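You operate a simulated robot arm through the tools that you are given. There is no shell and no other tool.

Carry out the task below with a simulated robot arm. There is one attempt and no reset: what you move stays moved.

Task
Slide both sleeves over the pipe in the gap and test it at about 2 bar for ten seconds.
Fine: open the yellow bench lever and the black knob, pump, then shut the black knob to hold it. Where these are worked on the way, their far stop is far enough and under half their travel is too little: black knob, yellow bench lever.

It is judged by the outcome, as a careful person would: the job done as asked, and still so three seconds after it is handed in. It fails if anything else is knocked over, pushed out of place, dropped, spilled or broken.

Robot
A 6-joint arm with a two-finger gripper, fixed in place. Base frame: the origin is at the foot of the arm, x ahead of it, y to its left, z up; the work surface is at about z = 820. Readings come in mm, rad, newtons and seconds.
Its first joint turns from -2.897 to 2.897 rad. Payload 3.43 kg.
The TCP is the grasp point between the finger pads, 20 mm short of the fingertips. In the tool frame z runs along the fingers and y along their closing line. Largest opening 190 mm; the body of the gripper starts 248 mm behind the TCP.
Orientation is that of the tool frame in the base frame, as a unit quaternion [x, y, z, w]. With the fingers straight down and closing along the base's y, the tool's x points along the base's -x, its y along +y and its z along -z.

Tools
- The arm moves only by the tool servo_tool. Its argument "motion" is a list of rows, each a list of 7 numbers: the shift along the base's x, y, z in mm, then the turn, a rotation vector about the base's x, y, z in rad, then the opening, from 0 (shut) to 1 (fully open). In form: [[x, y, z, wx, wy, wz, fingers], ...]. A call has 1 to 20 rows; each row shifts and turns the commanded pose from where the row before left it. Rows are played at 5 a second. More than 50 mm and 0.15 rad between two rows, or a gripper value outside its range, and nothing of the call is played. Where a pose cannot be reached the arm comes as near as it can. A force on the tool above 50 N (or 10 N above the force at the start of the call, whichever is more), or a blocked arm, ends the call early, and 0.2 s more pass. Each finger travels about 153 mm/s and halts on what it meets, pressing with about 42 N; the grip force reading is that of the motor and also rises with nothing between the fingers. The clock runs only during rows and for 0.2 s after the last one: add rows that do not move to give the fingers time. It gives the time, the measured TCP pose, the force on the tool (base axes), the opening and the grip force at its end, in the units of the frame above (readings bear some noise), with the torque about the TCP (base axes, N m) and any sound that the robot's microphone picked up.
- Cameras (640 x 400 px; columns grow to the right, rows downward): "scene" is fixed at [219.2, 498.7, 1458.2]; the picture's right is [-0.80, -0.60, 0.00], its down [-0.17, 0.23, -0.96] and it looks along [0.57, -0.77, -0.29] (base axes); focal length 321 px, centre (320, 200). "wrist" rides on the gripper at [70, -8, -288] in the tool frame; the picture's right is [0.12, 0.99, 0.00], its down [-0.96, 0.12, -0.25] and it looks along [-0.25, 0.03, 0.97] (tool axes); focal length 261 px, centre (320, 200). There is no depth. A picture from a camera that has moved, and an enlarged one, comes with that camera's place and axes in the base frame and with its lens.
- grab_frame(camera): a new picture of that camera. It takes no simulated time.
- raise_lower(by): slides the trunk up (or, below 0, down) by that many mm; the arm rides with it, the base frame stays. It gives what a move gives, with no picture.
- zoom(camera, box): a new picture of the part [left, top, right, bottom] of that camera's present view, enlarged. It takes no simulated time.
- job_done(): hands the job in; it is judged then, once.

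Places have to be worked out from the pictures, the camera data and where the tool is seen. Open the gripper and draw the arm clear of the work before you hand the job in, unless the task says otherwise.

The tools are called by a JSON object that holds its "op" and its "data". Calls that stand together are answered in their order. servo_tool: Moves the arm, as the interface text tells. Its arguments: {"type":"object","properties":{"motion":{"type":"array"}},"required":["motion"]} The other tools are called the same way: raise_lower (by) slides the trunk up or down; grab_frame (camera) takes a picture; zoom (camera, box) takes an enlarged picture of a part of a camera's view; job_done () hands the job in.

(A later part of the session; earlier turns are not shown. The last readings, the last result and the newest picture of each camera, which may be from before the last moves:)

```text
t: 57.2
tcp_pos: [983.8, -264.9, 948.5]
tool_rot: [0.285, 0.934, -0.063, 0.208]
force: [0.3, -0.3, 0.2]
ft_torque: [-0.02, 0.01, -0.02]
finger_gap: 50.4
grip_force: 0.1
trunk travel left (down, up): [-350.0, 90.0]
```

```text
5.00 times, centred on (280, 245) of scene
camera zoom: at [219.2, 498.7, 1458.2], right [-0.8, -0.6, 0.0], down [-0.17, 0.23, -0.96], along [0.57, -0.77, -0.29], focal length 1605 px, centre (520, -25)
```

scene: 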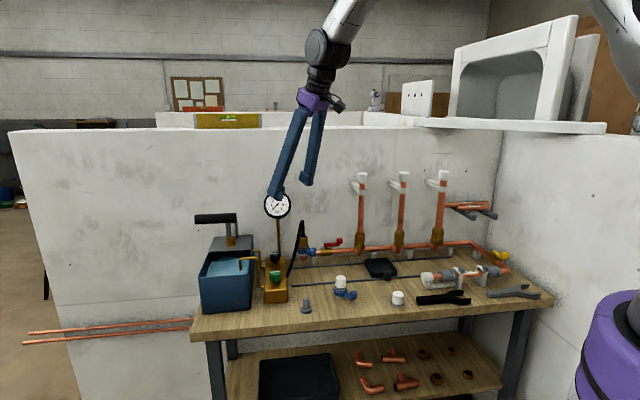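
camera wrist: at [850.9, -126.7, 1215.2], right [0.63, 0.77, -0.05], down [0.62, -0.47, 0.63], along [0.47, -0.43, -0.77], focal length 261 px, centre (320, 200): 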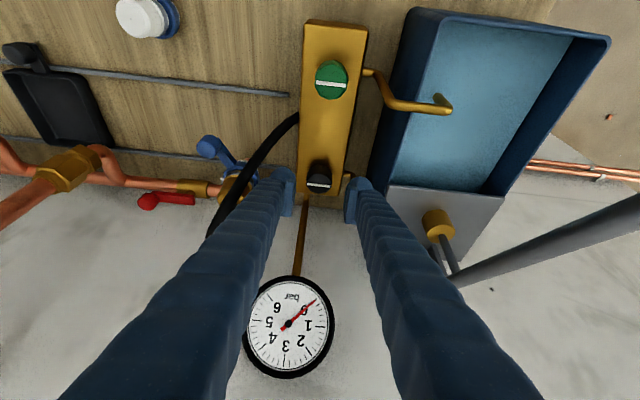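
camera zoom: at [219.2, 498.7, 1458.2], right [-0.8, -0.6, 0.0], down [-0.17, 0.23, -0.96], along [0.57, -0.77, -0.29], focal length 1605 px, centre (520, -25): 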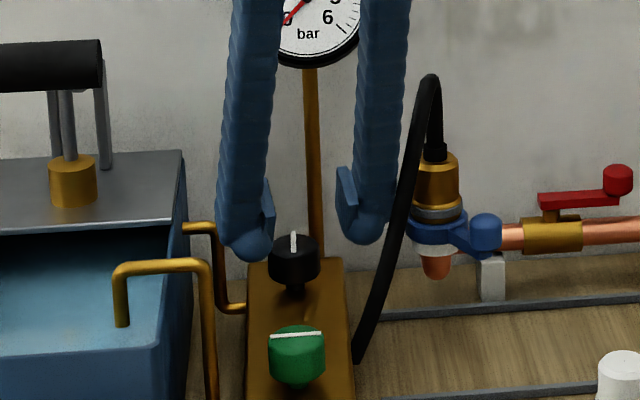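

The black mark now stands at 90° to the green one. I re-grip and test for further travel with a small turn.

{"op": "servo_tool", "data": {"motion": [[8.5, -4, -20, 0, 0, 0, 0.265], [7, -2.6, -15.5, 0, 0, 0, 0.265], [4.2, -2, -10, 0, 0, 0, 0.265], [0, 0, 0, 0, 0, 0, 0.265], [0, 0, 0, 0, 0, 0, 0.17], [0, 0, 0, 0, 0, 0, 0.15], [0, 0, 0, 0, 0, 0, 0.15]]}}

{"op": "servo_tool", "data": {"motion": [[-0.8, -1.3, 0, 0, 0, 0.1, 0.15], [-0.63, -1.35, 0, 0, 0, 0.1, 0.15], [0, 0, 0, 0, 0, 0, 0.15]]}}

{"op": "zoom", "data": {"camera": "wrist", "box": [250, 80, 410, 220]}}

```text
t: 58.8
tcp_pos: [1002.2, -272.9, 902.1]
tool_rot: [0.286, 0.933, -0.064, 0.208]
force: [-6.6, -8.7, 2.3]
ft_torque: [-0.06, 0.07, -0.16]
finger_gap: 35.8
grip_force: 45.0
trunk travel left (down, up): [-350.0, 90.0]
```

```text
t: 59.6
tcp_pos: [1000.2, -275.4, 901.6]
tool_rot: [0.19, 0.957, -0.041, 0.213]
force: [-12.1, -3.4, 1.6]
ft_torque: [0.02, -0.17, -0.57]
finger_gap: 35.8
grip_force: 44.8
trunk travel left (down, up): [-350.0, 90.0]
```

```text
2.86 times, centred on (330, 150) of wrist
camera zoom: at [825.7, -213.0, 1132.3], right [0.28, 0.96, -0.05], down [0.75, -0.19, 0.63], along [0.6, -0.21, -0.77], focal length 745 px, centre (291, 343)
```

zoom: 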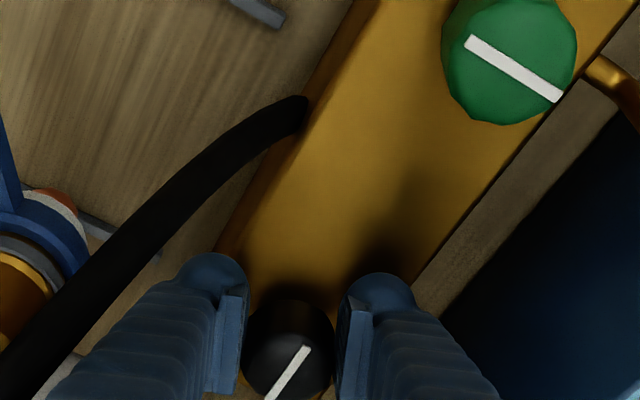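

The torque rose to -0.57 N m and the mark stayed put: the black knob is on its open stop after 90°. I release, draw back and up, turning towards the pump handle's orientation.

{"op": "servo_tool", "data": {"motion": [[0, 0, 0, 0, 0, 0, 0.215], [0, 0, 0, 0, 0, 0, 0.24], [-8, 3.2, 18, 0, 0, 0, 0.24], [-8, 3.2, 18, 0, 0, 0, 0.26], [-16, 6.4, 36, 0, 0, 0, 0.3], [-16, 8, 36, 0, 0, 0, 0.3], [-16, 8, 45, 0, 0, 0, 0.3], [-16, 8, 45, 0, 0, 0, 0.3], [-10, 8, 45, 0, 0, 0, 0.35], [0, 20, 45, 0, 0, 0, 0.35], [0, 30, 20, 0, 0, 0, 0.35], [0, 0, 0, 0, 0, 0, 0.35]]}}

{"op": "grab_frame", "data": {"camera": "wrist"}}

{"op": "grab_frame", "data": {"camera": "scene"}}

```text
t: 62.2
tcp_pos: [912.8, -179.3, 1208.9]
tool_rot: [0.19, 0.958, -0.042, 0.213]
force: [-0.3, 0.6, 0.6]
ft_torque: [-0.03, -0.02, 0.0]
finger_gap: 66.7
grip_force: 0.0
trunk travel left (down, up): [-350.0, 90.0]
```

```text
taken
camera wrist: at [737.2, -116.7, 1439.7], right [0.28, 0.96, -0.05], down [0.75, -0.19, 0.63], along [0.6, -0.21, -0.77], focal length 261 px, centre (320, 200)
```

wrist: 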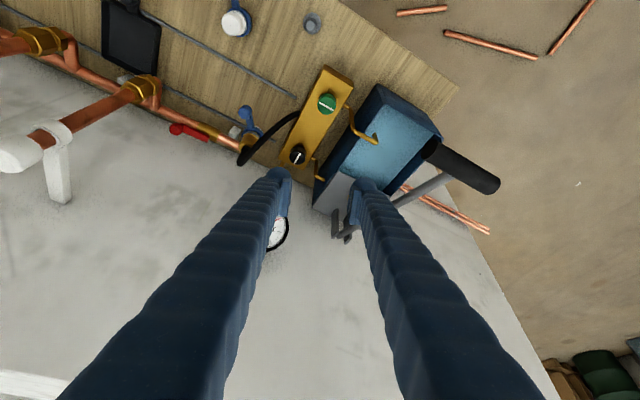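

```text
taken
```

scene: 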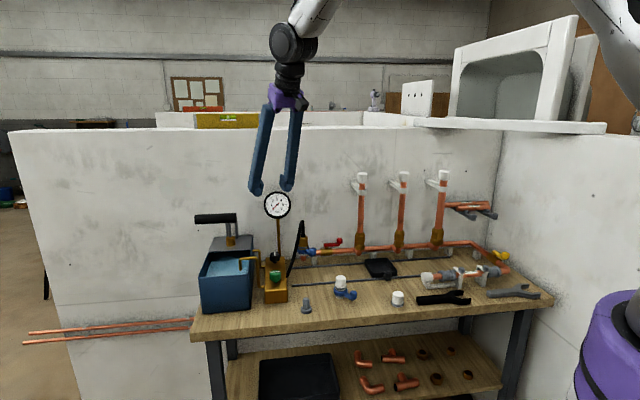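

I zoom on the pump lever and grip for precise geometry.

{"op": "zoom", "data": {"camera": "wrist", "box": [320, 100, 520, 260]}}

{"op": "zoom", "data": {"camera": "scene", "box": [185, 195, 265, 265]}}

```text
2.50 times, centred on (420, 180) of wrist
camera zoom: at [737.2, -116.7, 1439.7], right [0.28, 0.96, -0.05], down [0.75, -0.19, 0.63], along [0.6, -0.21, -0.77], focal length 652 px, centre (70, 250)
```

zoom: 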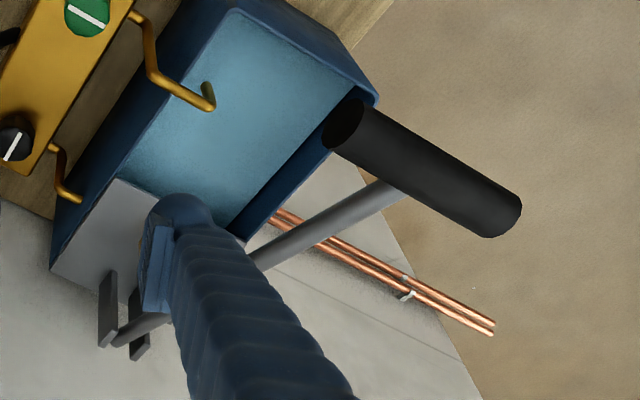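

```text
5.71 times, centred on (225, 230) of scene
camera zoom: at [219.2, 498.7, 1458.2], right [-0.8, -0.6, 0.0], down [-0.17, 0.23, -0.96], along [0.57, -0.77, -0.29], focal length 1835 px, centre (863, 29)
```

zoom: 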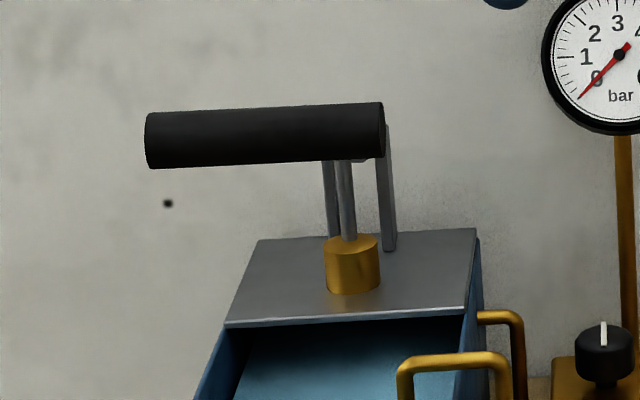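

Grip ends computed at (923,-44,1144) and (1000,36,1144), pivot near (1168,-213,1035), lever radius about 314 mm. I turn the tool to close across the grip and move above its near half.

{"op": "servo_tool", "data": {"motion": [[1.1, 13.7, 1.3, 0, 0, 0.1459, 0.35], [1.1, 13.7, 1.3, 0, 0, 0.1459, 0.35], [1.1, 13.7, 1.3, 0, 0, 0.1459, 0.35], [1.1, 13.7, 1.3, 0, 0, 0.1459, 0.35], [1.1, 13.7, 1.3, 0, 0, 0.1459, 0.35], [1.1, 13.7, 1.3, 0, 0, 0.1459, 0.35], [1.1, 13.7, 1.3, 0, 0, 0.1459, 0.35], [1.1, 13.7, 1.3, 0, 0, 0.1459, 0.35], [1.1, 13.7, 1.3, -0.064, 0.0655, 0, 0.35], [1.1, 13.7, 1.3, -0.064, 0.0655, 0, 0.35], [0, 0, 0, 0, 0, 0, 0.35]]}}

{"op": "grab_frame", "data": {"camera": "wrist"}}

{"op": "grab_frame", "data": {"camera": "scene"}}

```text
t: 64.6
tcp_pos: [923.2, -44.3, 1224.4]
tool_rot: [-0.374, 0.919, 0.048, 0.117]
force: [-0.7, 0.3, -0.2]
ft_torque: [0.1, -0.01, 0.02]
finger_gap: 66.2
grip_force: 0.1
trunk travel left (down, up): [-350.0, 90.0]
```

```text
taken
camera wrist: at [827.5, -149.0, 1483.9], right [-0.78, 0.63, -0.03], down [0.54, 0.69, 0.48], along [0.32, 0.36, -0.88], focal length 261 px, centre (320, 200)
```

wrist: 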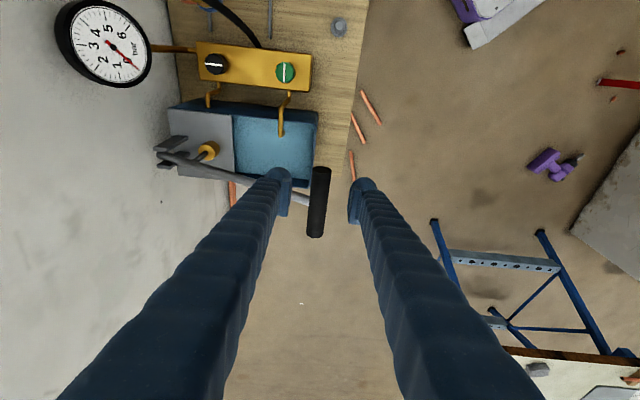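

```text
taken
```

scene: 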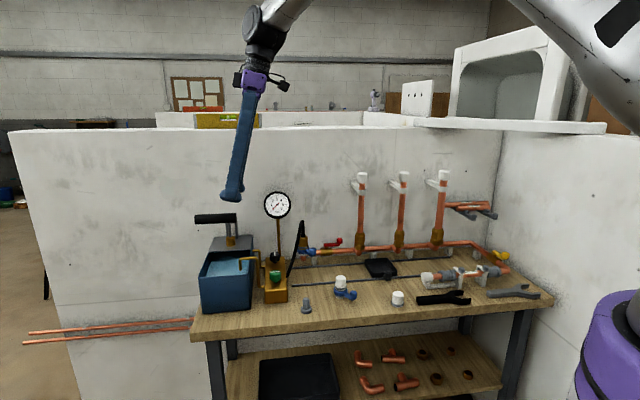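

The grip lies between the fingers and the wrist camera even sees the gauge. I zoom in to check the alignment.

{"op": "zoom", "data": {"camera": "wrist", "box": [240, 130, 400, 260]}}

{"op": "zoom", "data": {"camera": "scene", "box": [180, 150, 300, 260]}}

```text
3.08 times, centred on (320, 195) of wrist
camera zoom: at [827.5, -149.0, 1483.9], right [-0.78, 0.63, -0.03], down [0.54, 0.69, 0.48], along [0.32, 0.36, -0.88], focal length 802 px, centre (320, 215)
```

zoom: 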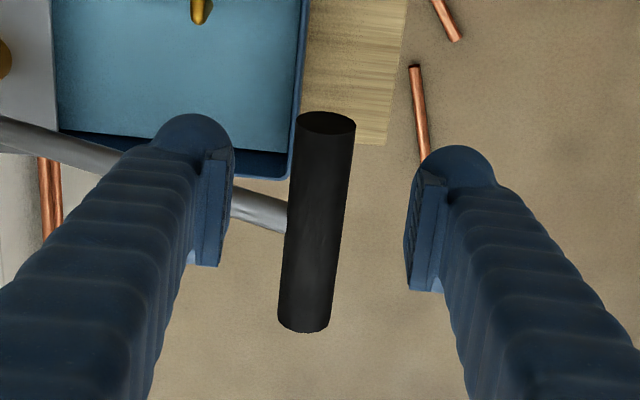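

```text
3.64 times, centred on (240, 205) of scene
camera zoom: at [219.2, 498.7, 1458.2], right [-0.8, -0.6, 0.0], down [-0.17, 0.23, -0.96], along [0.57, -0.77, -0.29], focal length 1168 px, centre (611, 182)
```

zoom: 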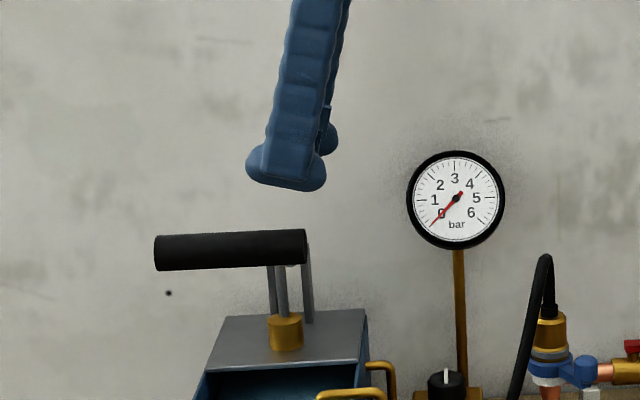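

Alignment is good to about 1.5 mm. I lower onto the near half of the grip (target (937,-28.7,1144)) and close.

{"op": "servo_tool", "data": {"motion": [[7, 8, -40, 0, 0, 0, 0.35], [5, 5.6, -30, 0, 0, 0, 0.35], [1.8, 2, -10.4, 0, 0, 0, 0.35], [0, 0, 0, 0, 0, 0, 0.3]]}}

{"op": "zoom", "data": {"camera": "wrist", "box": [240, 130, 400, 260]}}

{"op": "zoom", "data": {"camera": "scene", "box": [180, 150, 300, 260]}}

```text
t: 65.6
tcp_pos: [936.8, -27.2, 1142.6]
tool_rot: [-0.375, 0.918, 0.049, 0.117]
force: [0.1, -0.3, -0.4]
ft_torque: [-0.02, 0.0, -0.05]
finger_gap: 57.1
grip_force: 0.0
trunk travel left (down, up): [-350.0, 90.0]
```

```text
3.08 times, centred on (320, 195) of wrist
camera zoom: at [842.3, -131.7, 1402.5], right [-0.78, 0.63, -0.03], down [0.54, 0.69, 0.48], along [0.32, 0.36, -0.88], focal length 802 px, centre (320, 215)
```

zoom: 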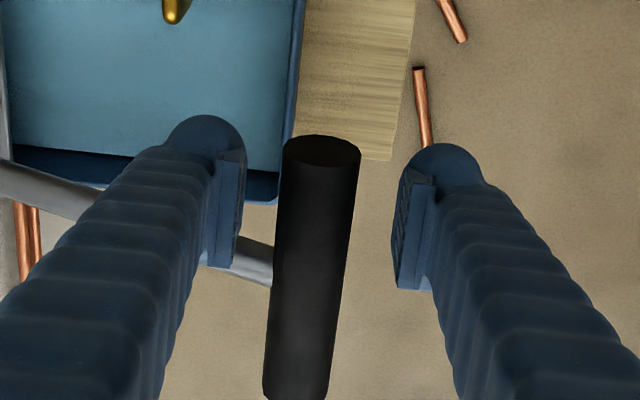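

```text
3.64 times, centred on (240, 205) of scene
camera zoom: at [219.2, 498.7, 1458.2], right [-0.8, -0.6, 0.0], down [-0.17, 0.23, -0.96], along [0.57, -0.77, -0.29], focal length 1168 px, centre (611, 182)
```

zoom: 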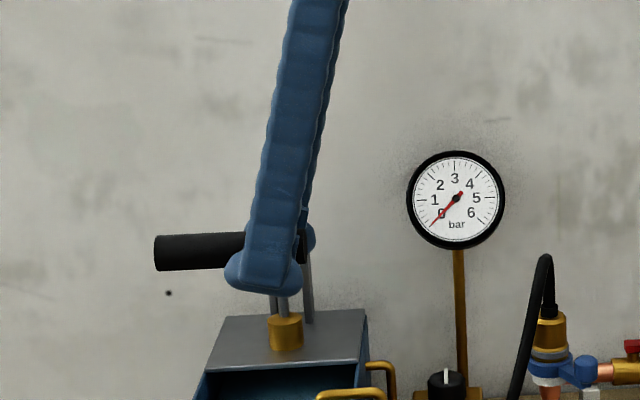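

The finger on the lever side would come within a few mm of the lever arm, so I shift 8 mm towards the near end of the grip and then close.

{"op": "servo_tool", "data": {"motion": [[-5.6, -5.7, 0, 0, 0, 0, 0.3], [0, 0, 0, 0, 0, 0, 0.25], [0, 0, 0, 0, 0, 0, 0.12], [0, 0, 0, 0, 0, 0, 0.1], [0, 0, 0, 0, 0, 0, 0.1]]}}

{"op": "zoom", "data": {"camera": "wrist", "box": [240, 130, 400, 260]}}

```text
t: 66.8
tcp_pos: [933.4, -33.1, 1142.0]
tool_rot: [-0.374, 0.919, 0.049, 0.118]
force: [6.2, -1.5, -2.1]
ft_torque: [0.0, -0.12, -0.06]
finger_gap: 25.2
grip_force: 44.8
trunk travel left (down, up): [-350.0, 90.0]
```

```text
3.08 times, centred on (320, 195) of wrist
camera zoom: at [837.7, -138.1, 1402.4], right [-0.78, 0.63, -0.03], down [0.54, 0.69, 0.48], along [0.32, 0.36, -0.88], focal length 802 px, centre (320, 215)
```

zoom: 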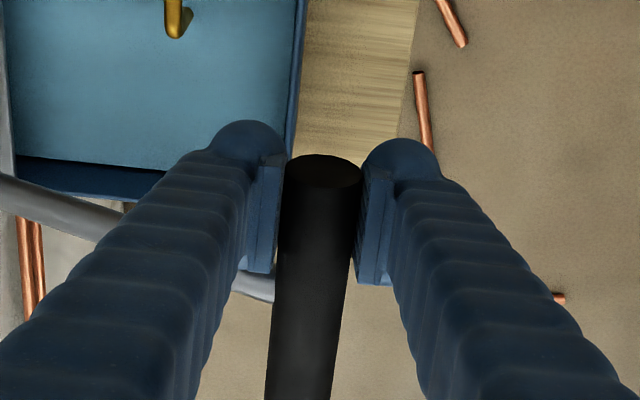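

The handle is gripped (25.2 mm) with little load. I push it down 30 mm along its arc and watch the force and gauge.

{"op": "servo_tool", "data": {"motion": [[-2.4, 2.5, -10, 0, 0, 0, 0.1], [-2.2, 2.2, -10, 0, 0, 0, 0.1], [-2, 2, -10, 0, 0, 0, 0.1], [0, 0, 0, 0, 0, 0, 0.1]]}}

{"op": "zoom", "data": {"camera": "scene", "box": [180, 170, 300, 280]}}

```text
t: 67.8
tcp_pos: [925.3, -26.0, 1112.1]
tool_rot: [-0.375, 0.918, 0.049, 0.117]
force: [6.6, 1.9, 0.4]
ft_torque: [-0.11, -0.03, 0.26]
finger_gap: 25.0
grip_force: 45.4
trunk travel left (down, up): [-350.0, 90.0]
```

```text
3.64 times, centred on (240, 225) of scene
camera zoom: at [219.2, 498.7, 1458.2], right [-0.8, -0.6, 0.0], down [-0.17, 0.23, -0.96], along [0.57, -0.77, -0.29], focal length 1168 px, centre (611, 109)
```

zoom: 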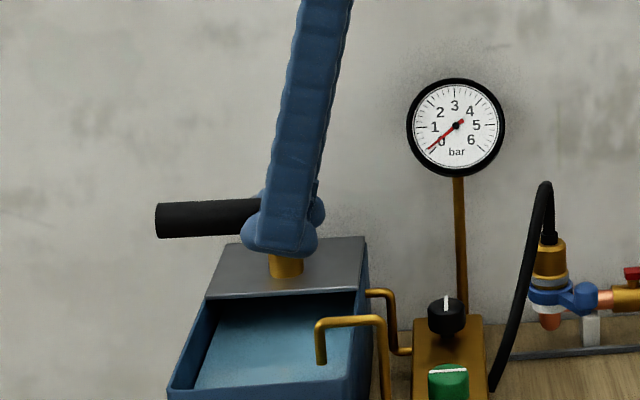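

The handle moves easily; gauge still near 0. I continue down along the arc.

{"op": "servo_tool", "data": {"motion": [[-1.7, 1.7, -10, 0, 0, 0, 0.1], [-1.5, 1.5, -10, 0, 0, 0, 0.1], [-1.3, 1.3, -10, 0, 0, 0, 0.1], [-1, 1, -10, 0, 0, 0, 0.1], [-0.8, 0.8, -10, 0, 0, 0, 0.1], [0, 0, 0, 0, 0, 0, 0.1]]}}

{"op": "zoom", "data": {"camera": "scene", "box": [180, 170, 300, 280]}}

{"op": "zoom", "data": {"camera": "scene", "box": [257, 185, 297, 225]}}

```text
t: 69.2
tcp_pos: [918.1, -18.9, 1063.7]
tool_rot: [-0.375, 0.918, 0.049, 0.117]
force: [-0.3, 6.6, 2.8]
ft_torque: [0.04, -0.03, 0.84]
finger_gap: 24.0
grip_force: 45.3
trunk travel left (down, up): [-350.0, 90.0]
```

```text
3.64 times, centred on (240, 225) of scene
camera zoom: at [219.2, 498.7, 1458.2], right [-0.8, -0.6, 0.0], down [-0.17, 0.23, -0.96], along [0.57, -0.77, -0.29], focal length 1168 px, centre (611, 109)
```

zoom: 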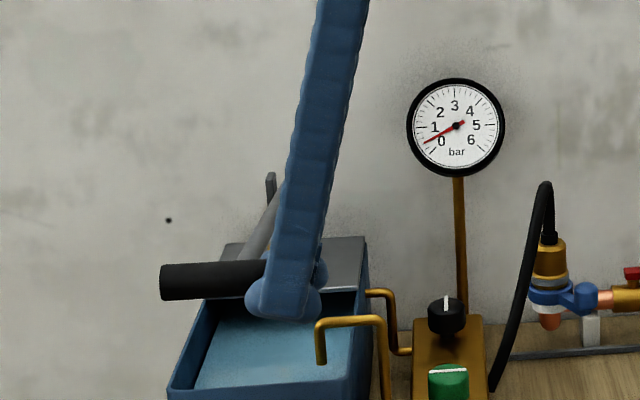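

```text
10.00 times, centred on (277, 205) of scene
camera zoom: at [219.2, 498.7, 1458.2], right [-0.8, -0.6, 0.0], down [-0.17, 0.23, -0.96], along [0.57, -0.77, -0.29], focal length 3211 px, centre (750, 150)
```

zoom: 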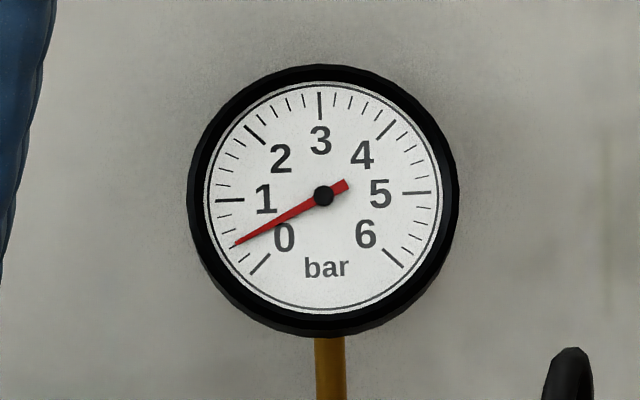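

The gauge reads about 0.4 bar after this part-stroke. I continue the stroke downward with small steps.

{"op": "servo_tool", "data": {"motion": [[-0.4, 0.4, -10, 0, 0, 0, 0.1], [-0.2, 0.2, -10, 0, 0, 0, 0.1], [0, 0, -10, 0, 0, 0, 0.1], [0, 0, 0, 0, 0, 0, 0.1]]}}

{"op": "zoom", "data": {"camera": "scene", "box": [180, 170, 300, 280]}}

{"op": "zoom", "data": {"camera": "wrist", "box": [200, 100, 400, 260]}}

```text
t: 70.2
tcp_pos: [915.8, -17.0, 1031.1]
tool_rot: [-0.375, 0.918, 0.049, 0.117]
force: [-7.1, 23.0, 1.7]
ft_torque: [0.02, 0.0, 1.04]
finger_gap: 24.0
grip_force: 44.9
trunk travel left (down, up): [-350.0, 90.0]
```

```text
3.64 times, centred on (240, 225) of scene
camera zoom: at [219.2, 498.7, 1458.2], right [-0.8, -0.6, 0.0], down [-0.17, 0.23, -0.96], along [0.57, -0.77, -0.29], focal length 1168 px, centre (611, 109)
```

zoom: 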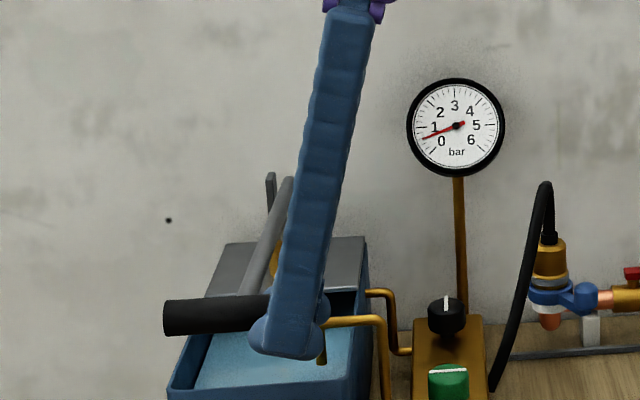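

```text
2.50 times, centred on (300, 180) of wrist
camera zoom: at [822.4, -122.4, 1292.7], right [-0.78, 0.63, -0.03], down [0.54, 0.69, 0.48], along [0.32, 0.36, -0.88], focal length 652 px, centre (370, 250)
```

zoom: 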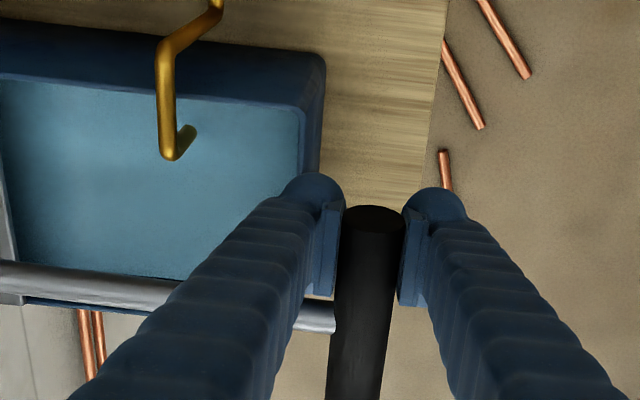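

Around 0.55 bar and moving freely, but the handle's arc is a bit wider than I assumed (about 20 N sideways). I correct outward and go down another 30 mm, keeping the tips above the tank rim.

{"op": "servo_tool", "data": {"motion": [[-1.8, 0.8, -6, 0, 0, 0, 0.1], [-0.8, 0.4, -8, 0, 0, 0, 0.1], [0, 0, -8, 0, 0, 0, 0.1], [0.3, -0.3, -8, 0, 0, 0, 0.1], [0, 0, 0, 0, 0, 0, 0.1]]}}

{"op": "zoom", "data": {"camera": "scene", "box": [180, 170, 300, 280]}}

{"op": "zoom", "data": {"camera": "scene", "box": [257, 185, 297, 225]}}

```text
t: 71.4
tcp_pos: [916.5, -17.5, 1002.6]
tool_rot: [-0.375, 0.918, 0.048, 0.118]
force: [9.3, 19.6, 1.5]
ft_torque: [-0.1, -0.03, 1.1]
finger_gap: 23.9
grip_force: 44.9
trunk travel left (down, up): [-350.0, 90.0]
```

```text
3.64 times, centred on (240, 225) of scene
camera zoom: at [219.2, 498.7, 1458.2], right [-0.8, -0.6, 0.0], down [-0.17, 0.23, -0.96], along [0.57, -0.77, -0.29], focal length 1168 px, centre (611, 109)
```

zoom: 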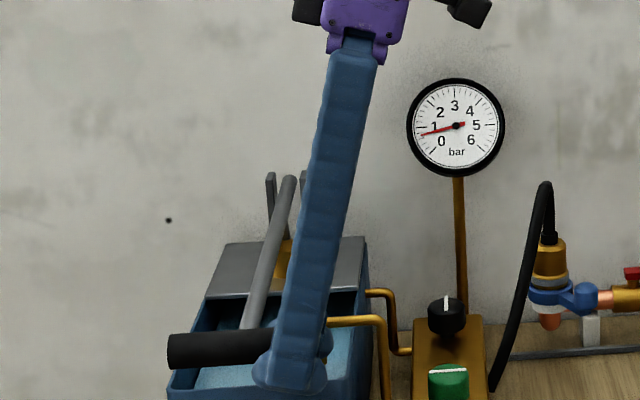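

```text
10.00 times, centred on (277, 205) of scene
camera zoom: at [219.2, 498.7, 1458.2], right [-0.8, -0.6, 0.0], down [-0.17, 0.23, -0.96], along [0.57, -0.77, -0.29], focal length 3211 px, centre (750, 150)
```

zoom: 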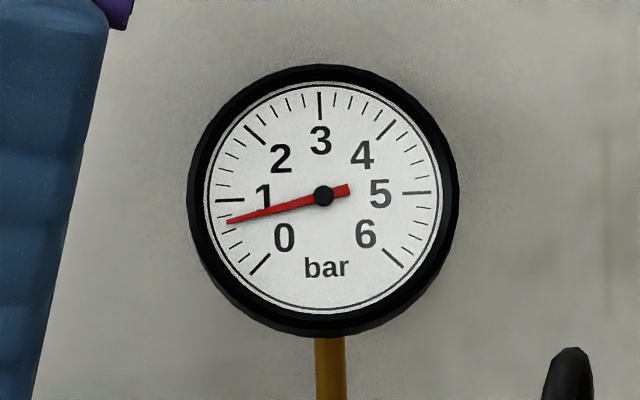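

About 0.7 bar after the down-stroke. Now the up-stroke along the same arc, first half, with a small shift along the grip to relieve the sideways load.

{"op": "servo_tool", "data": {"motion": [[1, 1.8, 10, 0, 0, 0, 0.1], [-0.5, 0.5, 14, 0, 0, 0, 0.1], [0.8, -0.8, 14, 0, 0, 0, 0.1], [1.2, -1.2, 14, 0, 0, 0, 0.1], [1.7, -1.7, 14, 0, 0, 0, 0.1], [0, 0, 0, 0, 0, 0, 0.1]]}}

{"op": "zoom", "data": {"camera": "scene", "box": [180, 170, 300, 280]}}

```text
t: 72.8
tcp_pos: [918.1, -21.0, 1069.6]
tool_rot: [-0.374, 0.919, 0.048, 0.118]
force: [-6.2, 6.3, 2.0]
ft_torque: [0.04, 0.07, 0.97]
finger_gap: 23.7
grip_force: 44.7
trunk travel left (down, up): [-350.0, 90.0]
```

```text
3.64 times, centred on (240, 225) of scene
camera zoom: at [219.2, 498.7, 1458.2], right [-0.8, -0.6, 0.0], down [-0.17, 0.23, -0.96], along [0.57, -0.77, -0.29], focal length 1168 px, centre (611, 109)
```

zoom: 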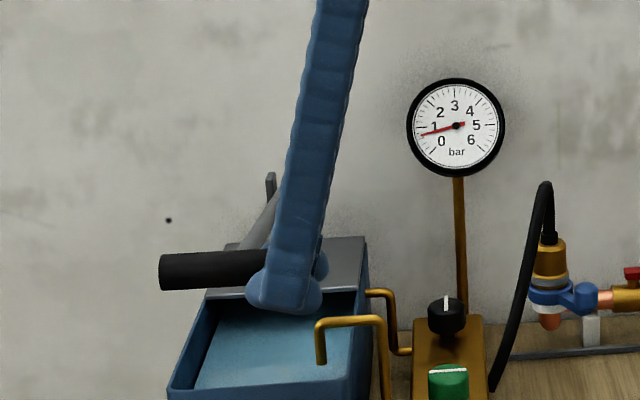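

The pressure holds on the up-stroke. I raise the handle to the top.

{"op": "servo_tool", "data": {"motion": [[2.1, -2.1, 14, 0, 0, 0, 0.1], [2.5, -2.5, 14, 0, 0, 0, 0.1], [2.9, -2.9, 14, 0, 0, 0, 0.1], [3.2, -3.2, 14, 0, 0, 0, 0.1], [3.0, -3.0, 12, 0, 0, 0, 0.1], [0, 0, 0, 0, 0, 0, 0.1]]}}

{"op": "zoom", "data": {"camera": "scene", "box": [180, 170, 300, 280]}}

{"op": "zoom", "data": {"camera": "wrist", "box": [240, 130, 400, 260]}}

```text
t: 74.2
tcp_pos: [932.4, -33.8, 1137.0]
tool_rot: [-0.374, 0.918, 0.049, 0.118]
force: [-18.4, 8.5, -2.8]
ft_torque: [0.26, -0.3, 1.02]
finger_gap: 23.7
grip_force: 45.1
trunk travel left (down, up): [-350.0, 90.0]
```

```text
3.64 times, centred on (240, 225) of scene
camera zoom: at [219.2, 498.7, 1458.2], right [-0.8, -0.6, 0.0], down [-0.17, 0.23, -0.96], along [0.57, -0.77, -0.29], focal length 1168 px, centre (611, 109)
```

zoom: 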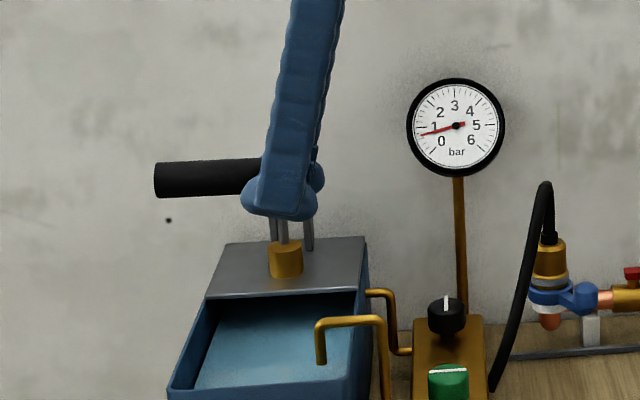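

```text
3.08 times, centred on (320, 195) of wrist
camera zoom: at [837.9, -138.7, 1397.7], right [-0.78, 0.63, -0.03], down [0.54, 0.69, 0.48], along [0.32, 0.36, -0.88], focal length 802 px, centre (320, 215)
```

zoom: 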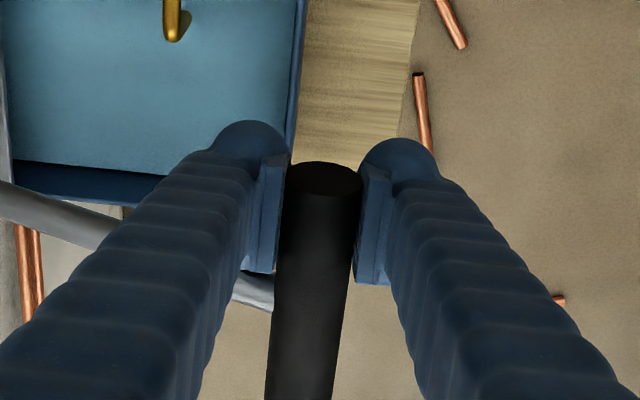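

Gripped well and the pressure is held at 0.7 bar. Second down-stroke along the corrected arc.

{"op": "servo_tool", "data": {"motion": [[-3.7, 3.5, -10, 0, 0, 0, 0.1], [-3.1, 3.1, -14, 0, 0, 0, 0.1], [-2.7, 2.7, -14, 0, 0, 0, 0.1], [-2.3, 2.3, -14, 0, 0, 0, 0.1], [-1.9, 1.9, -14, 0, 0, 0, 0.1], [-1.4, 1.4, -14, 0, 0, 0, 0.1], [-1, 1, -14, 0, 0, 0, 0.1], [-0.4, 0.4, -14, 0, 0, 0, 0.1], [0.2, -0.2, -14, 0, 0, 0, 0.1], [0.6, -0.6, -12, 0, 0, 0, 0.1], [0, 0, 0, 0, 0, 0, 0.1]]}}

{"op": "zoom", "data": {"camera": "scene", "box": [257, 185, 297, 225]}}

{"op": "zoom", "data": {"camera": "scene", "box": [180, 170, 300, 280]}}

```text
t: 76.6
tcp_pos: [916.9, -17.8, 1001.9]
tool_rot: [-0.376, 0.918, 0.049, 0.117]
force: [-6.4, 12.5, 0.3]
ft_torque: [0.06, -0.06, 0.97]
finger_gap: 23.7
grip_force: 45.4
trunk travel left (down, up): [-350.0, 90.0]
```

```text
10.00 times, centred on (277, 205) of scene
camera zoom: at [219.2, 498.7, 1458.2], right [-0.8, -0.6, 0.0], down [-0.17, 0.23, -0.96], along [0.57, -0.77, -0.29], focal length 3211 px, centre (750, 150)
```

zoom: 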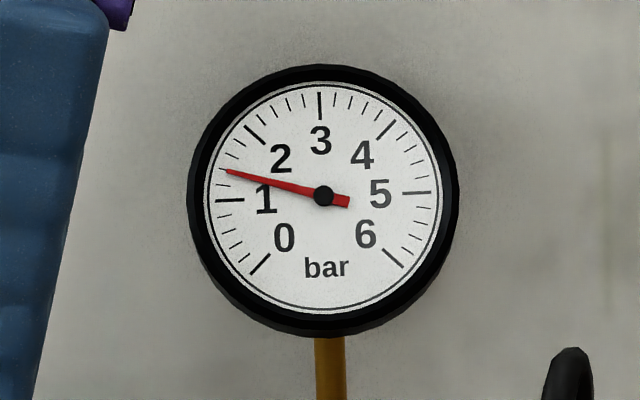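

```text
3.64 times, centred on (240, 225) of scene
camera zoom: at [219.2, 498.7, 1458.2], right [-0.8, -0.6, 0.0], down [-0.17, 0.23, -0.96], along [0.57, -0.77, -0.29], focal length 1168 px, centre (611, 109)
```

zoom: 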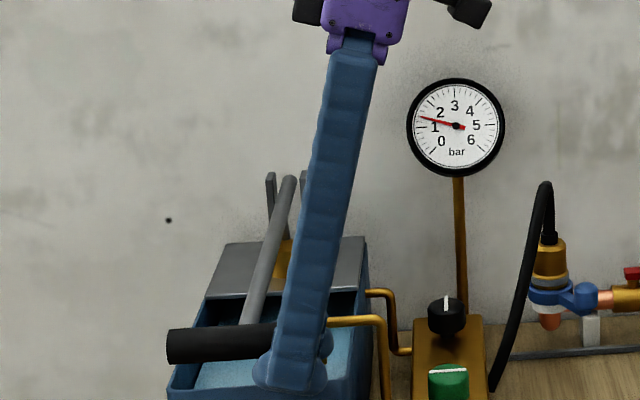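

1.37 bar now. Up-stroke again along the reverse arc.

{"op": "servo_tool", "data": {"motion": [[-0.5, 0.5, 12, 0, 0, 0, 0.1], [-0.2, 0.2, 14, 0, 0, 0, 0.1], [0.4, -0.4, 14, 0, 0, 0, 0.1], [1, -1, 14, 0, 0, 0, 0.1], [1.4, -1.4, 14, 0, 0, 0, 0.1], [1.9, -1.9, 14, 0, 0, 0, 0.1], [2.3, -2.3, 14, 0, 0, 0, 0.1], [2.7, -2.7, 14, 0, 0, 0, 0.1], [3.1, -3.1, 14, 0, 0, 0, 0.1], [2.2, -2.2, 10, 0, 0, 0, 0.1], [0, 0, 0, 0, 0, 0, 0.1]]}}

{"op": "zoom", "data": {"camera": "scene", "box": [257, 185, 297, 225]}}

{"op": "zoom", "data": {"camera": "scene", "box": [405, 215, 545, 320]}}

```text
t: 79.0
tcp_pos: [932.4, -33.9, 1136.7]
tool_rot: [-0.374, 0.919, 0.049, 0.117]
force: [-1.5, -1.2, -2.3]
ft_torque: [0.16, -0.13, 1.03]
finger_gap: 23.7
grip_force: 44.6
trunk travel left (down, up): [-350.0, 90.0]
```

```text
10.00 times, centred on (277, 205) of scene
camera zoom: at [219.2, 498.7, 1458.2], right [-0.8, -0.6, 0.0], down [-0.17, 0.23, -0.96], along [0.57, -0.77, -0.29], focal length 3211 px, centre (750, 150)
```

zoom: 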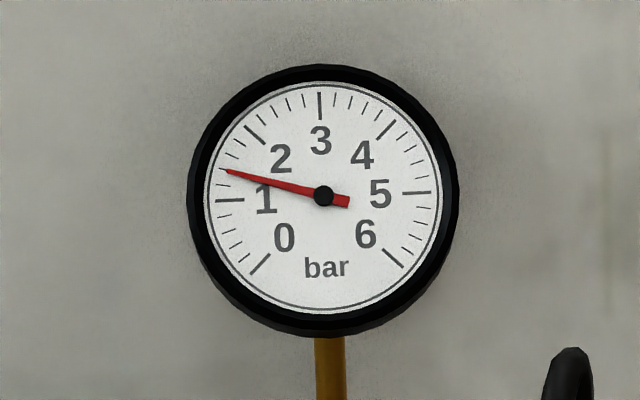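

```text
3.81 times, centred on (475, 268) of scene
camera zoom: at [219.2, 498.7, 1458.2], right [-0.8, -0.6, 0.0], down [-0.17, 0.23, -0.96], along [0.57, -0.77, -0.29], focal length 1223 px, centre (-270, -57)
```

zoom: 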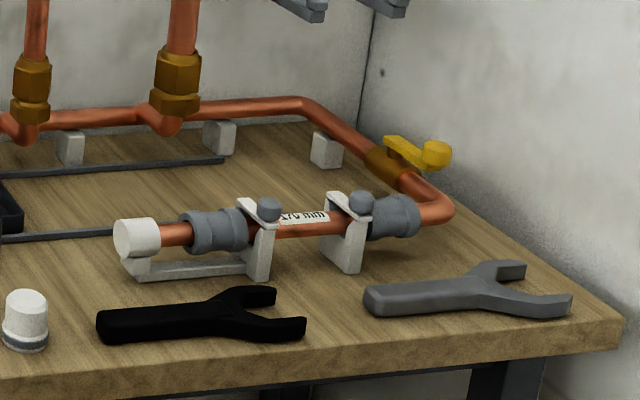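

Pressure steady, joints dry. Third down-stroke, stopping a bit short (122 mm) to approach 2 bar.

{"op": "servo_tool", "data": {"motion": [[-2.7, 2.7, -10, 0, 0, 0, 0.1], [-3.1, 3.1, -14, 0, 0, 0, 0.1], [-2.7, 2.7, -14, 0, 0, 0, 0.1], [-2.3, 2.3, -14, 0, 0, 0, 0.1], [-1.9, 1.9, -14, 0, 0, 0, 0.1], [-1.4, 1.4, -14, 0, 0, 0, 0.1], [-1, 1, -14, 0, 0, 0, 0.1], [-0.4, 0.4, -14, 0, 0, 0, 0.1], [0.2, -0.2, -14, 0, 0, 0, 0.1], [0, 0, 0, 0, 0, 0, 0.1]]}}

{"op": "zoom", "data": {"camera": "scene", "box": [257, 185, 297, 225]}}

```text
t: 81.2
tcp_pos: [915.9, -18.1, 1014.0]
tool_rot: [-0.375, 0.918, 0.051, 0.117]
force: [5.0, -5.4, 0.8]
ft_torque: [0.37, 0.26, 0.95]
finger_gap: 23.8
grip_force: 44.8
trunk travel left (down, up): [-350.0, 90.0]
```

```text
10.00 times, centred on (277, 205) of scene
camera zoom: at [219.2, 498.7, 1458.2], right [-0.8, -0.6, 0.0], down [-0.17, 0.23, -0.96], along [0.57, -0.77, -0.29], focal length 3211 px, centre (750, 150)
```

zoom: 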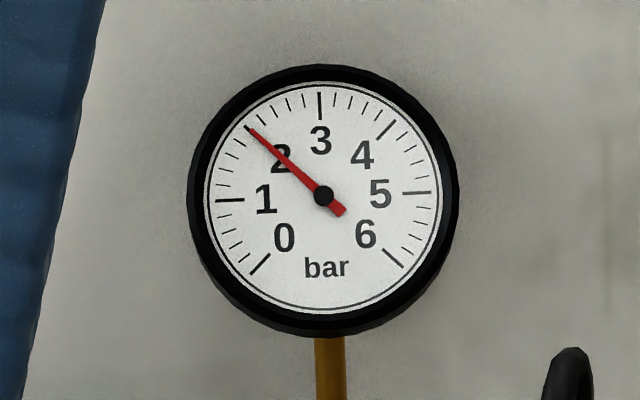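

The gauge reads exactly 2.0 bar. I open the fingers carefully here and check that handle and gauge stay as they are.

{"op": "servo_tool", "data": {"motion": [[0, 0, 0, 0, 0, 0, 0.16], [0, 0, 0, 0, 0, 0, 0.22], [0, 0, 0, 0, 0, 0, 0.28], [0, 0, 0, 0, 0, 0, 0.28]]}}

{"op": "zoom", "data": {"camera": "scene", "box": [257, 185, 297, 225]}}

{"op": "zoom", "data": {"camera": "scene", "box": [180, 170, 300, 280]}}

{"op": "zoom", "data": {"camera": "wrist", "box": [200, 100, 400, 260]}}

```text
t: 82.2
tcp_pos: [916.4, -18.1, 1015.5]
tool_rot: [-0.375, 0.918, 0.049, 0.117]
force: [0.2, -0.2, -0.4]
ft_torque: [0.09, 0.02, 0.02]
finger_gap: 53.4
grip_force: 0.3
trunk travel left (down, up): [-350.0, 90.0]
```

```text
10.00 times, centred on (277, 205) of scene
camera zoom: at [219.2, 498.7, 1458.2], right [-0.8, -0.6, 0.0], down [-0.17, 0.23, -0.96], along [0.57, -0.77, -0.29], focal length 3211 px, centre (750, 150)
```

zoom: 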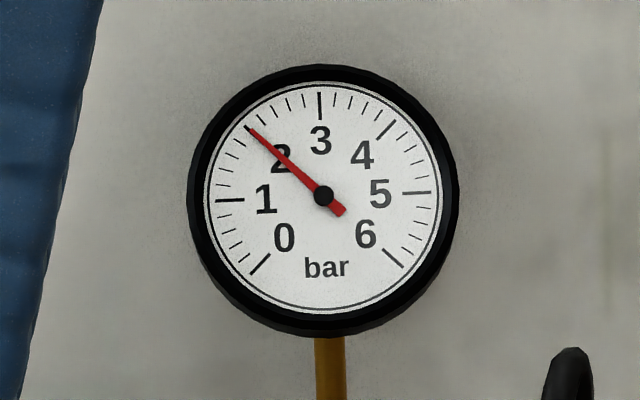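

```text
3.64 times, centred on (240, 225) of scene
camera zoom: at [219.2, 498.7, 1458.2], right [-0.8, -0.6, 0.0], down [-0.17, 0.23, -0.96], along [0.57, -0.77, -0.29], focal length 1168 px, centre (611, 109)
```

zoom: 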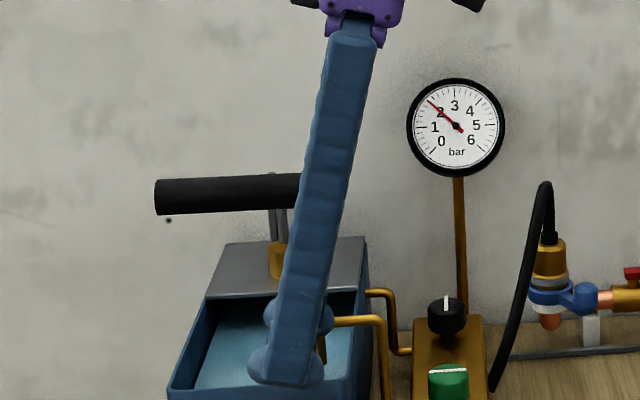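

```text
2.50 times, centred on (300, 180) of wrist
camera zoom: at [821.6, -122.2, 1275.1], right [-0.78, 0.63, -0.03], down [0.54, 0.69, 0.48], along [0.32, 0.36, -0.88], focal length 652 px, centre (370, 250)
```

zoom: 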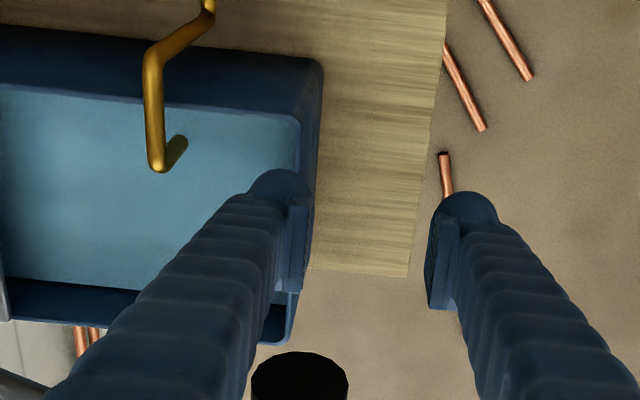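

Pressure holds at 2.0 bar, but the handle has sprung back up by itself and now stands near one finger leg. I slide the gripper away sideways along the bench direction, past the end of the grip, before lifting.

{"op": "servo_tool", "data": {"motion": [[-6, -6, 0, 0, 0, 0, 0.28], [-10, -10, 0, 0, 0, 0, 0.28], [-14, -14, 0, 0, 0, 0, 0.28], [-20, -20, 0, 0, 0, 0, 0.28], [0, 0, 0, 0, 0, 0, 0.28]]}}

{"op": "zoom", "data": {"camera": "scene", "box": [180, 170, 300, 280]}}

{"op": "grab_frame", "data": {"camera": "wrist"}}

```text
t: 83.4
tcp_pos: [866.3, -66.4, 1013.6]
tool_rot: [-0.375, 0.918, 0.049, 0.117]
force: [0.5, -0.1, -0.2]
ft_torque: [0.01, 0.01, -0.04]
finger_gap: 53.2
grip_force: 0.2
trunk travel left (down, up): [-350.0, 90.0]
```

```text
3.64 times, centred on (240, 225) of scene
camera zoom: at [219.2, 498.7, 1458.2], right [-0.8, -0.6, 0.0], down [-0.17, 0.23, -0.96], along [0.57, -0.77, -0.29], focal length 1168 px, centre (611, 109)
```

zoom: 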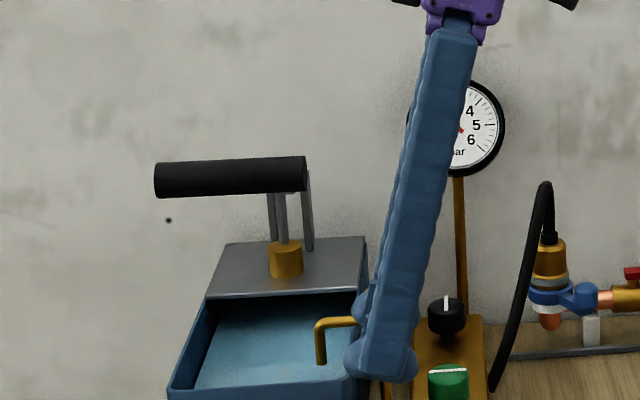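

```text
taken
camera wrist: at [772.1, -172.5, 1274.3], right [-0.78, 0.63, -0.03], down [0.54, 0.69, 0.48], along [0.32, 0.36, -0.88], focal length 261 px, centre (320, 200)
```

wrist: 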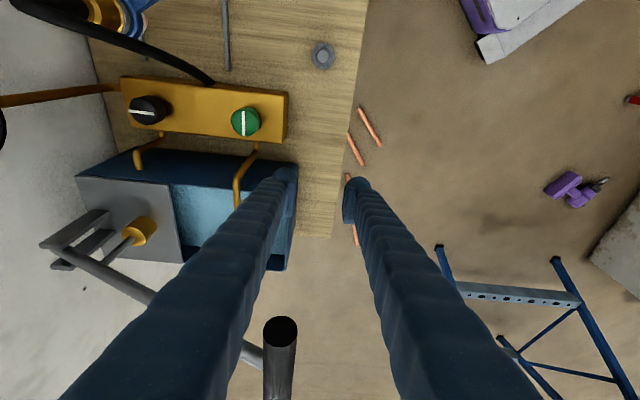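

The handle is back at its starting position. Now I lift, turn and travel back towards the black knob for shutting it.

{"op": "servo_tool", "data": {"motion": [[0, -5, 45, 0, 0, 0, 0.28], [0, -5, 45, 0, 0, 0, 0.28], [0, -5, 45, 0, 0, 0, 0.28], [0, -5, 45, 0, 0, 0, 0.28], [3, -21, 0, 0, 0, -0.1207, 0.28], [3, -21, 0, 0, 0, -0.1207, 0.28], [3, -21, 0, 0, 0, -0.1207, 0.28], [3, -21, 0, 0, 0, -0.1207, 0.28], [3, -21, 0, 0, 0, -0.1207, 0.265], [3, -21, 0, 0, 0, -0.1207, 0.265], [3, -21, 0, 0, 0, -0.1207, 0.265], [0, 0, 0, -0.0064, -0.0913, 0, 0.265], [0, 0, 0, -0.0064, -0.0913, 0, 0.265], [0, 0, 0, 0, 0, 0, 0.265]]}}

{"op": "grab_frame", "data": {"camera": "wrist"}}

{"op": "zoom", "data": {"camera": "scene", "box": [257, 185, 297, 225]}}

```text
t: 86.4
tcp_pos: [887.1, -235.7, 1194.7]
tool_rot: [0.035, 0.975, -0.007, 0.218]
force: [0.0, 0.2, -0.3]
ft_torque: [0.0, 0.01, 0.04]
finger_gap: 50.2
grip_force: 0.0
trunk travel left (down, up): [-350.0, 90.0]
```

```text
taken
camera wrist: at [701.1, -230.5, 1424.7], right [-0.04, 1.0, -0.05], down [0.77, 0.06, 0.63], along [0.63, -0.01, -0.77], focal length 261 px, centre (320, 200)
```

wrist: 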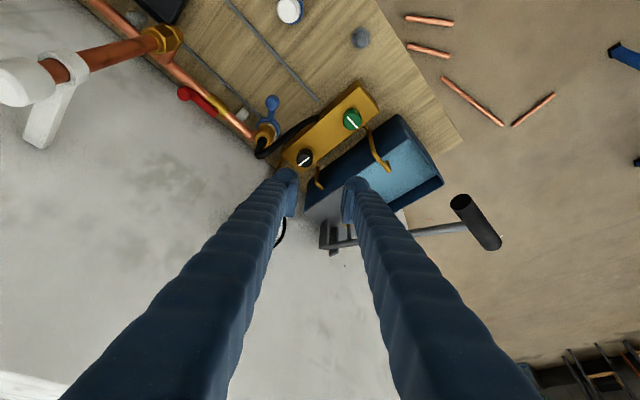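

```text
10.00 times, centred on (277, 205) of scene
camera zoom: at [219.2, 498.7, 1458.2], right [-0.8, -0.6, 0.0], down [-0.17, 0.23, -0.96], along [0.57, -0.77, -0.29], focal length 3211 px, centre (750, 150)
```

zoom: 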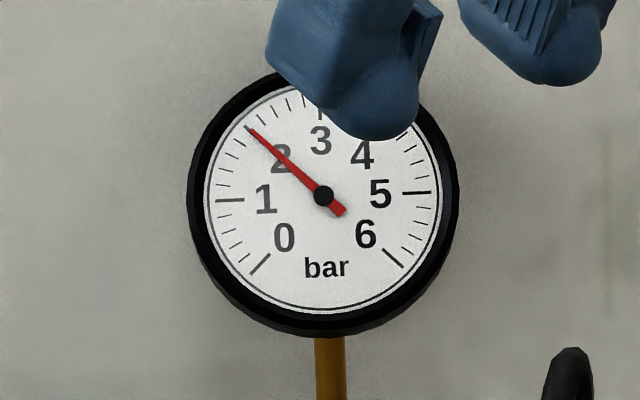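

Gauge steady at 2.0 bar. To keep clear of the hose I approach as before (turned to about 56°), then turn to the start angle just above the knob.

{"op": "servo_tool", "data": {"motion": [[11.1, 2.2, -27.5, 0, 0, -0.13, 0.265], [11.1, 2.2, -27.5, 0, 0, -0.13, 0.265], [11.1, 2.2, -27.5, 0, 0, -0.13, 0.265], [11.1, 2.2, -27.5, 0, 0, -0.13, 0.265], [13.2, -8.9, -34, 0, 0, 0, 0.265], [13.2, -8.9, -34, 0, 0, 0, 0.265], [13.2, -8.9, -34, 0, 0, 0, 0.265], [13.2, -8.9, -34, 0, 0, 0, 0.265], [0, 0, 0, 0, 0, 0, 0.265]]}}

{"op": "zoom", "data": {"camera": "wrist", "box": [250, 80, 410, 220]}}

{"op": "zoom", "data": {"camera": "scene", "box": [235, 175, 335, 285]}}

```text
t: 88.4
tcp_pos: [985.5, -262.1, 950.4]
tool_rot: [0.284, 0.934, -0.062, 0.209]
force: [0.3, -0.6, 0.4]
ft_torque: [0.02, -0.03, 0.01]
finger_gap: 50.6
grip_force: 0.2
trunk travel left (down, up): [-350.0, 90.0]
```

```text
2.86 times, centred on (330, 150) of wrist
camera zoom: at [824.9, -165.9, 1179.9], right [0.46, 0.88, -0.05], down [0.7, -0.33, 0.63], along [0.54, -0.33, -0.77], focal length 745 px, centre (291, 343)
```

zoom: 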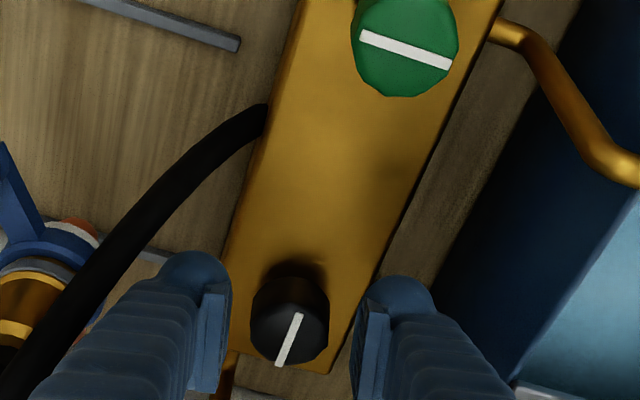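

```text
3.64 times, centred on (285, 230) of scene
camera zoom: at [219.2, 498.7, 1458.2], right [-0.8, -0.6, 0.0], down [-0.17, 0.23, -0.96], along [0.57, -0.77, -0.29], focal length 1168 px, centre (447, 91)
```

zoom: 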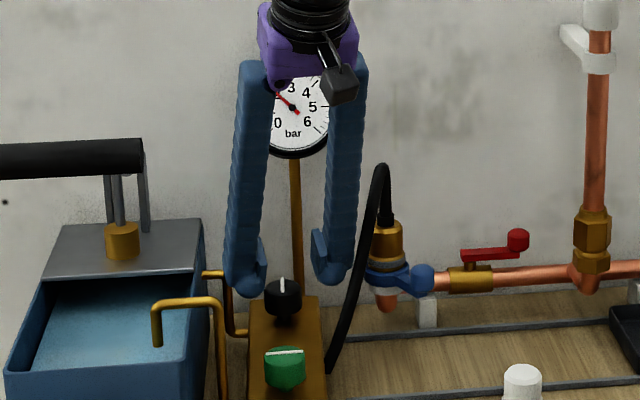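

Same pre-grasp pose as before. I narrow the fingers slightly, turn to about 86° above the knob, and slide down onto it.

{"op": "servo_tool", "data": {"motion": [[-1.35, -4.2, -0.5, 0, 0, 0.13, 0.24], [-1.35, -4.2, -0.5, 0, 0, 0.13, 0.235], [-1.35, -4.2, -0.5, 0, 0, 0.13, 0.235], [-1.35, -4.2, -0.5, 0, 0, 0.13, 0.235], [0, 0, 0, 0, 0, 0, 0.235], [8.4, -0.6, -18, 0, 0, 0, 0.235], [0, 0, 0, 0, 0, 0, 0.235]]}}

{"op": "zoom", "data": {"camera": "wrist", "box": [250, 80, 410, 220]}}

{"op": "zoom", "data": {"camera": "scene", "box": [235, 195, 325, 285]}}

```text
t: 90.0
tcp_pos: [987.2, -279.5, 928.0]
tool_rot: [0.034, 0.975, -0.006, 0.217]
force: [0.5, -0.9, -0.9]
ft_torque: [0.07, 0.01, 0.05]
finger_gap: 44.7
grip_force: 0.1
trunk travel left (down, up): [-350.0, 90.0]
```

```text
2.86 times, centred on (330, 150) of wrist
camera zoom: at [800.4, -274.9, 1159.5], right [-0.04, 1.0, -0.05], down [0.77, 0.06, 0.63], along [0.63, -0.01, -0.77], focal length 745 px, centre (291, 343)
```

zoom: 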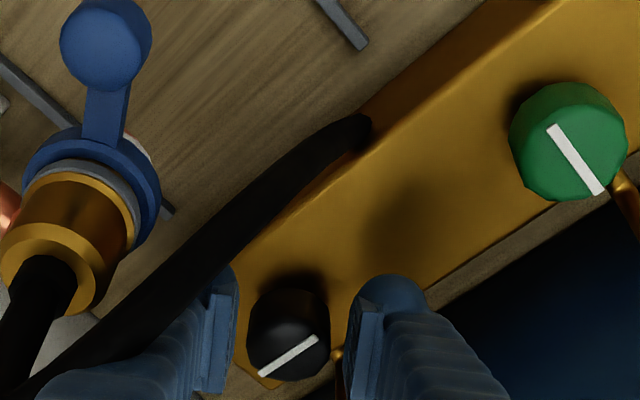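

```text
4.44 times, centred on (280, 240) of scene
camera zoom: at [219.2, 498.7, 1458.2], right [-0.8, -0.6, 0.0], down [-0.17, 0.23, -0.96], along [0.57, -0.77, -0.29], focal length 1427 px, centre (498, 22)
```

zoom: 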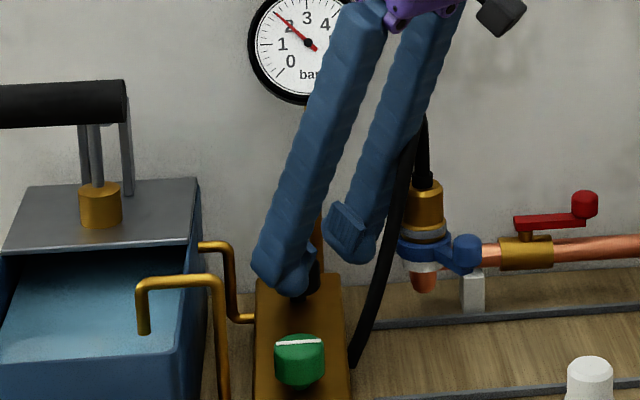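

Aligned, no contact. I go down the last 25 mm and close on the knob.

{"op": "servo_tool", "data": {"motion": [[6.9, -0.4, -12.5, 0, 0, 0, 0.235], [6.9, -0.4, -12.5, 0, 0, 0, 0.235], [0, 0, 0, 0, 0, 0, 0.235], [0, 0, 0, 0, 0, 0, 0.17], [0, 0, 0, 0, 0, 0, 0.15], [0, 0, 0, 0, 0, 0, 0.15]]}}

{"op": "zoom", "data": {"camera": "wrist", "box": [250, 80, 410, 220]}}

```text
t: 91.4
tcp_pos: [1001.0, -280.0, 903.2]
tool_rot: [0.034, 0.975, -0.007, 0.217]
force: [-3.2, -6.1, 0.4]
ft_torque: [-0.07, 0.04, -0.08]
finger_gap: 35.6
grip_force: 45.1
trunk travel left (down, up): [-350.0, 90.0]
```

```text
2.86 times, centred on (330, 150) of wrist
camera zoom: at [814.6, -275.7, 1134.0], right [-0.04, 1.0, -0.05], down [0.77, 0.06, 0.63], along [0.63, -0.01, -0.77], focal length 745 px, centre (291, 343)
```

zoom: 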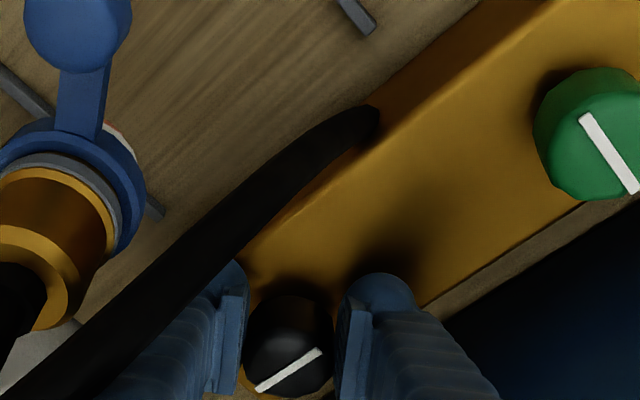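

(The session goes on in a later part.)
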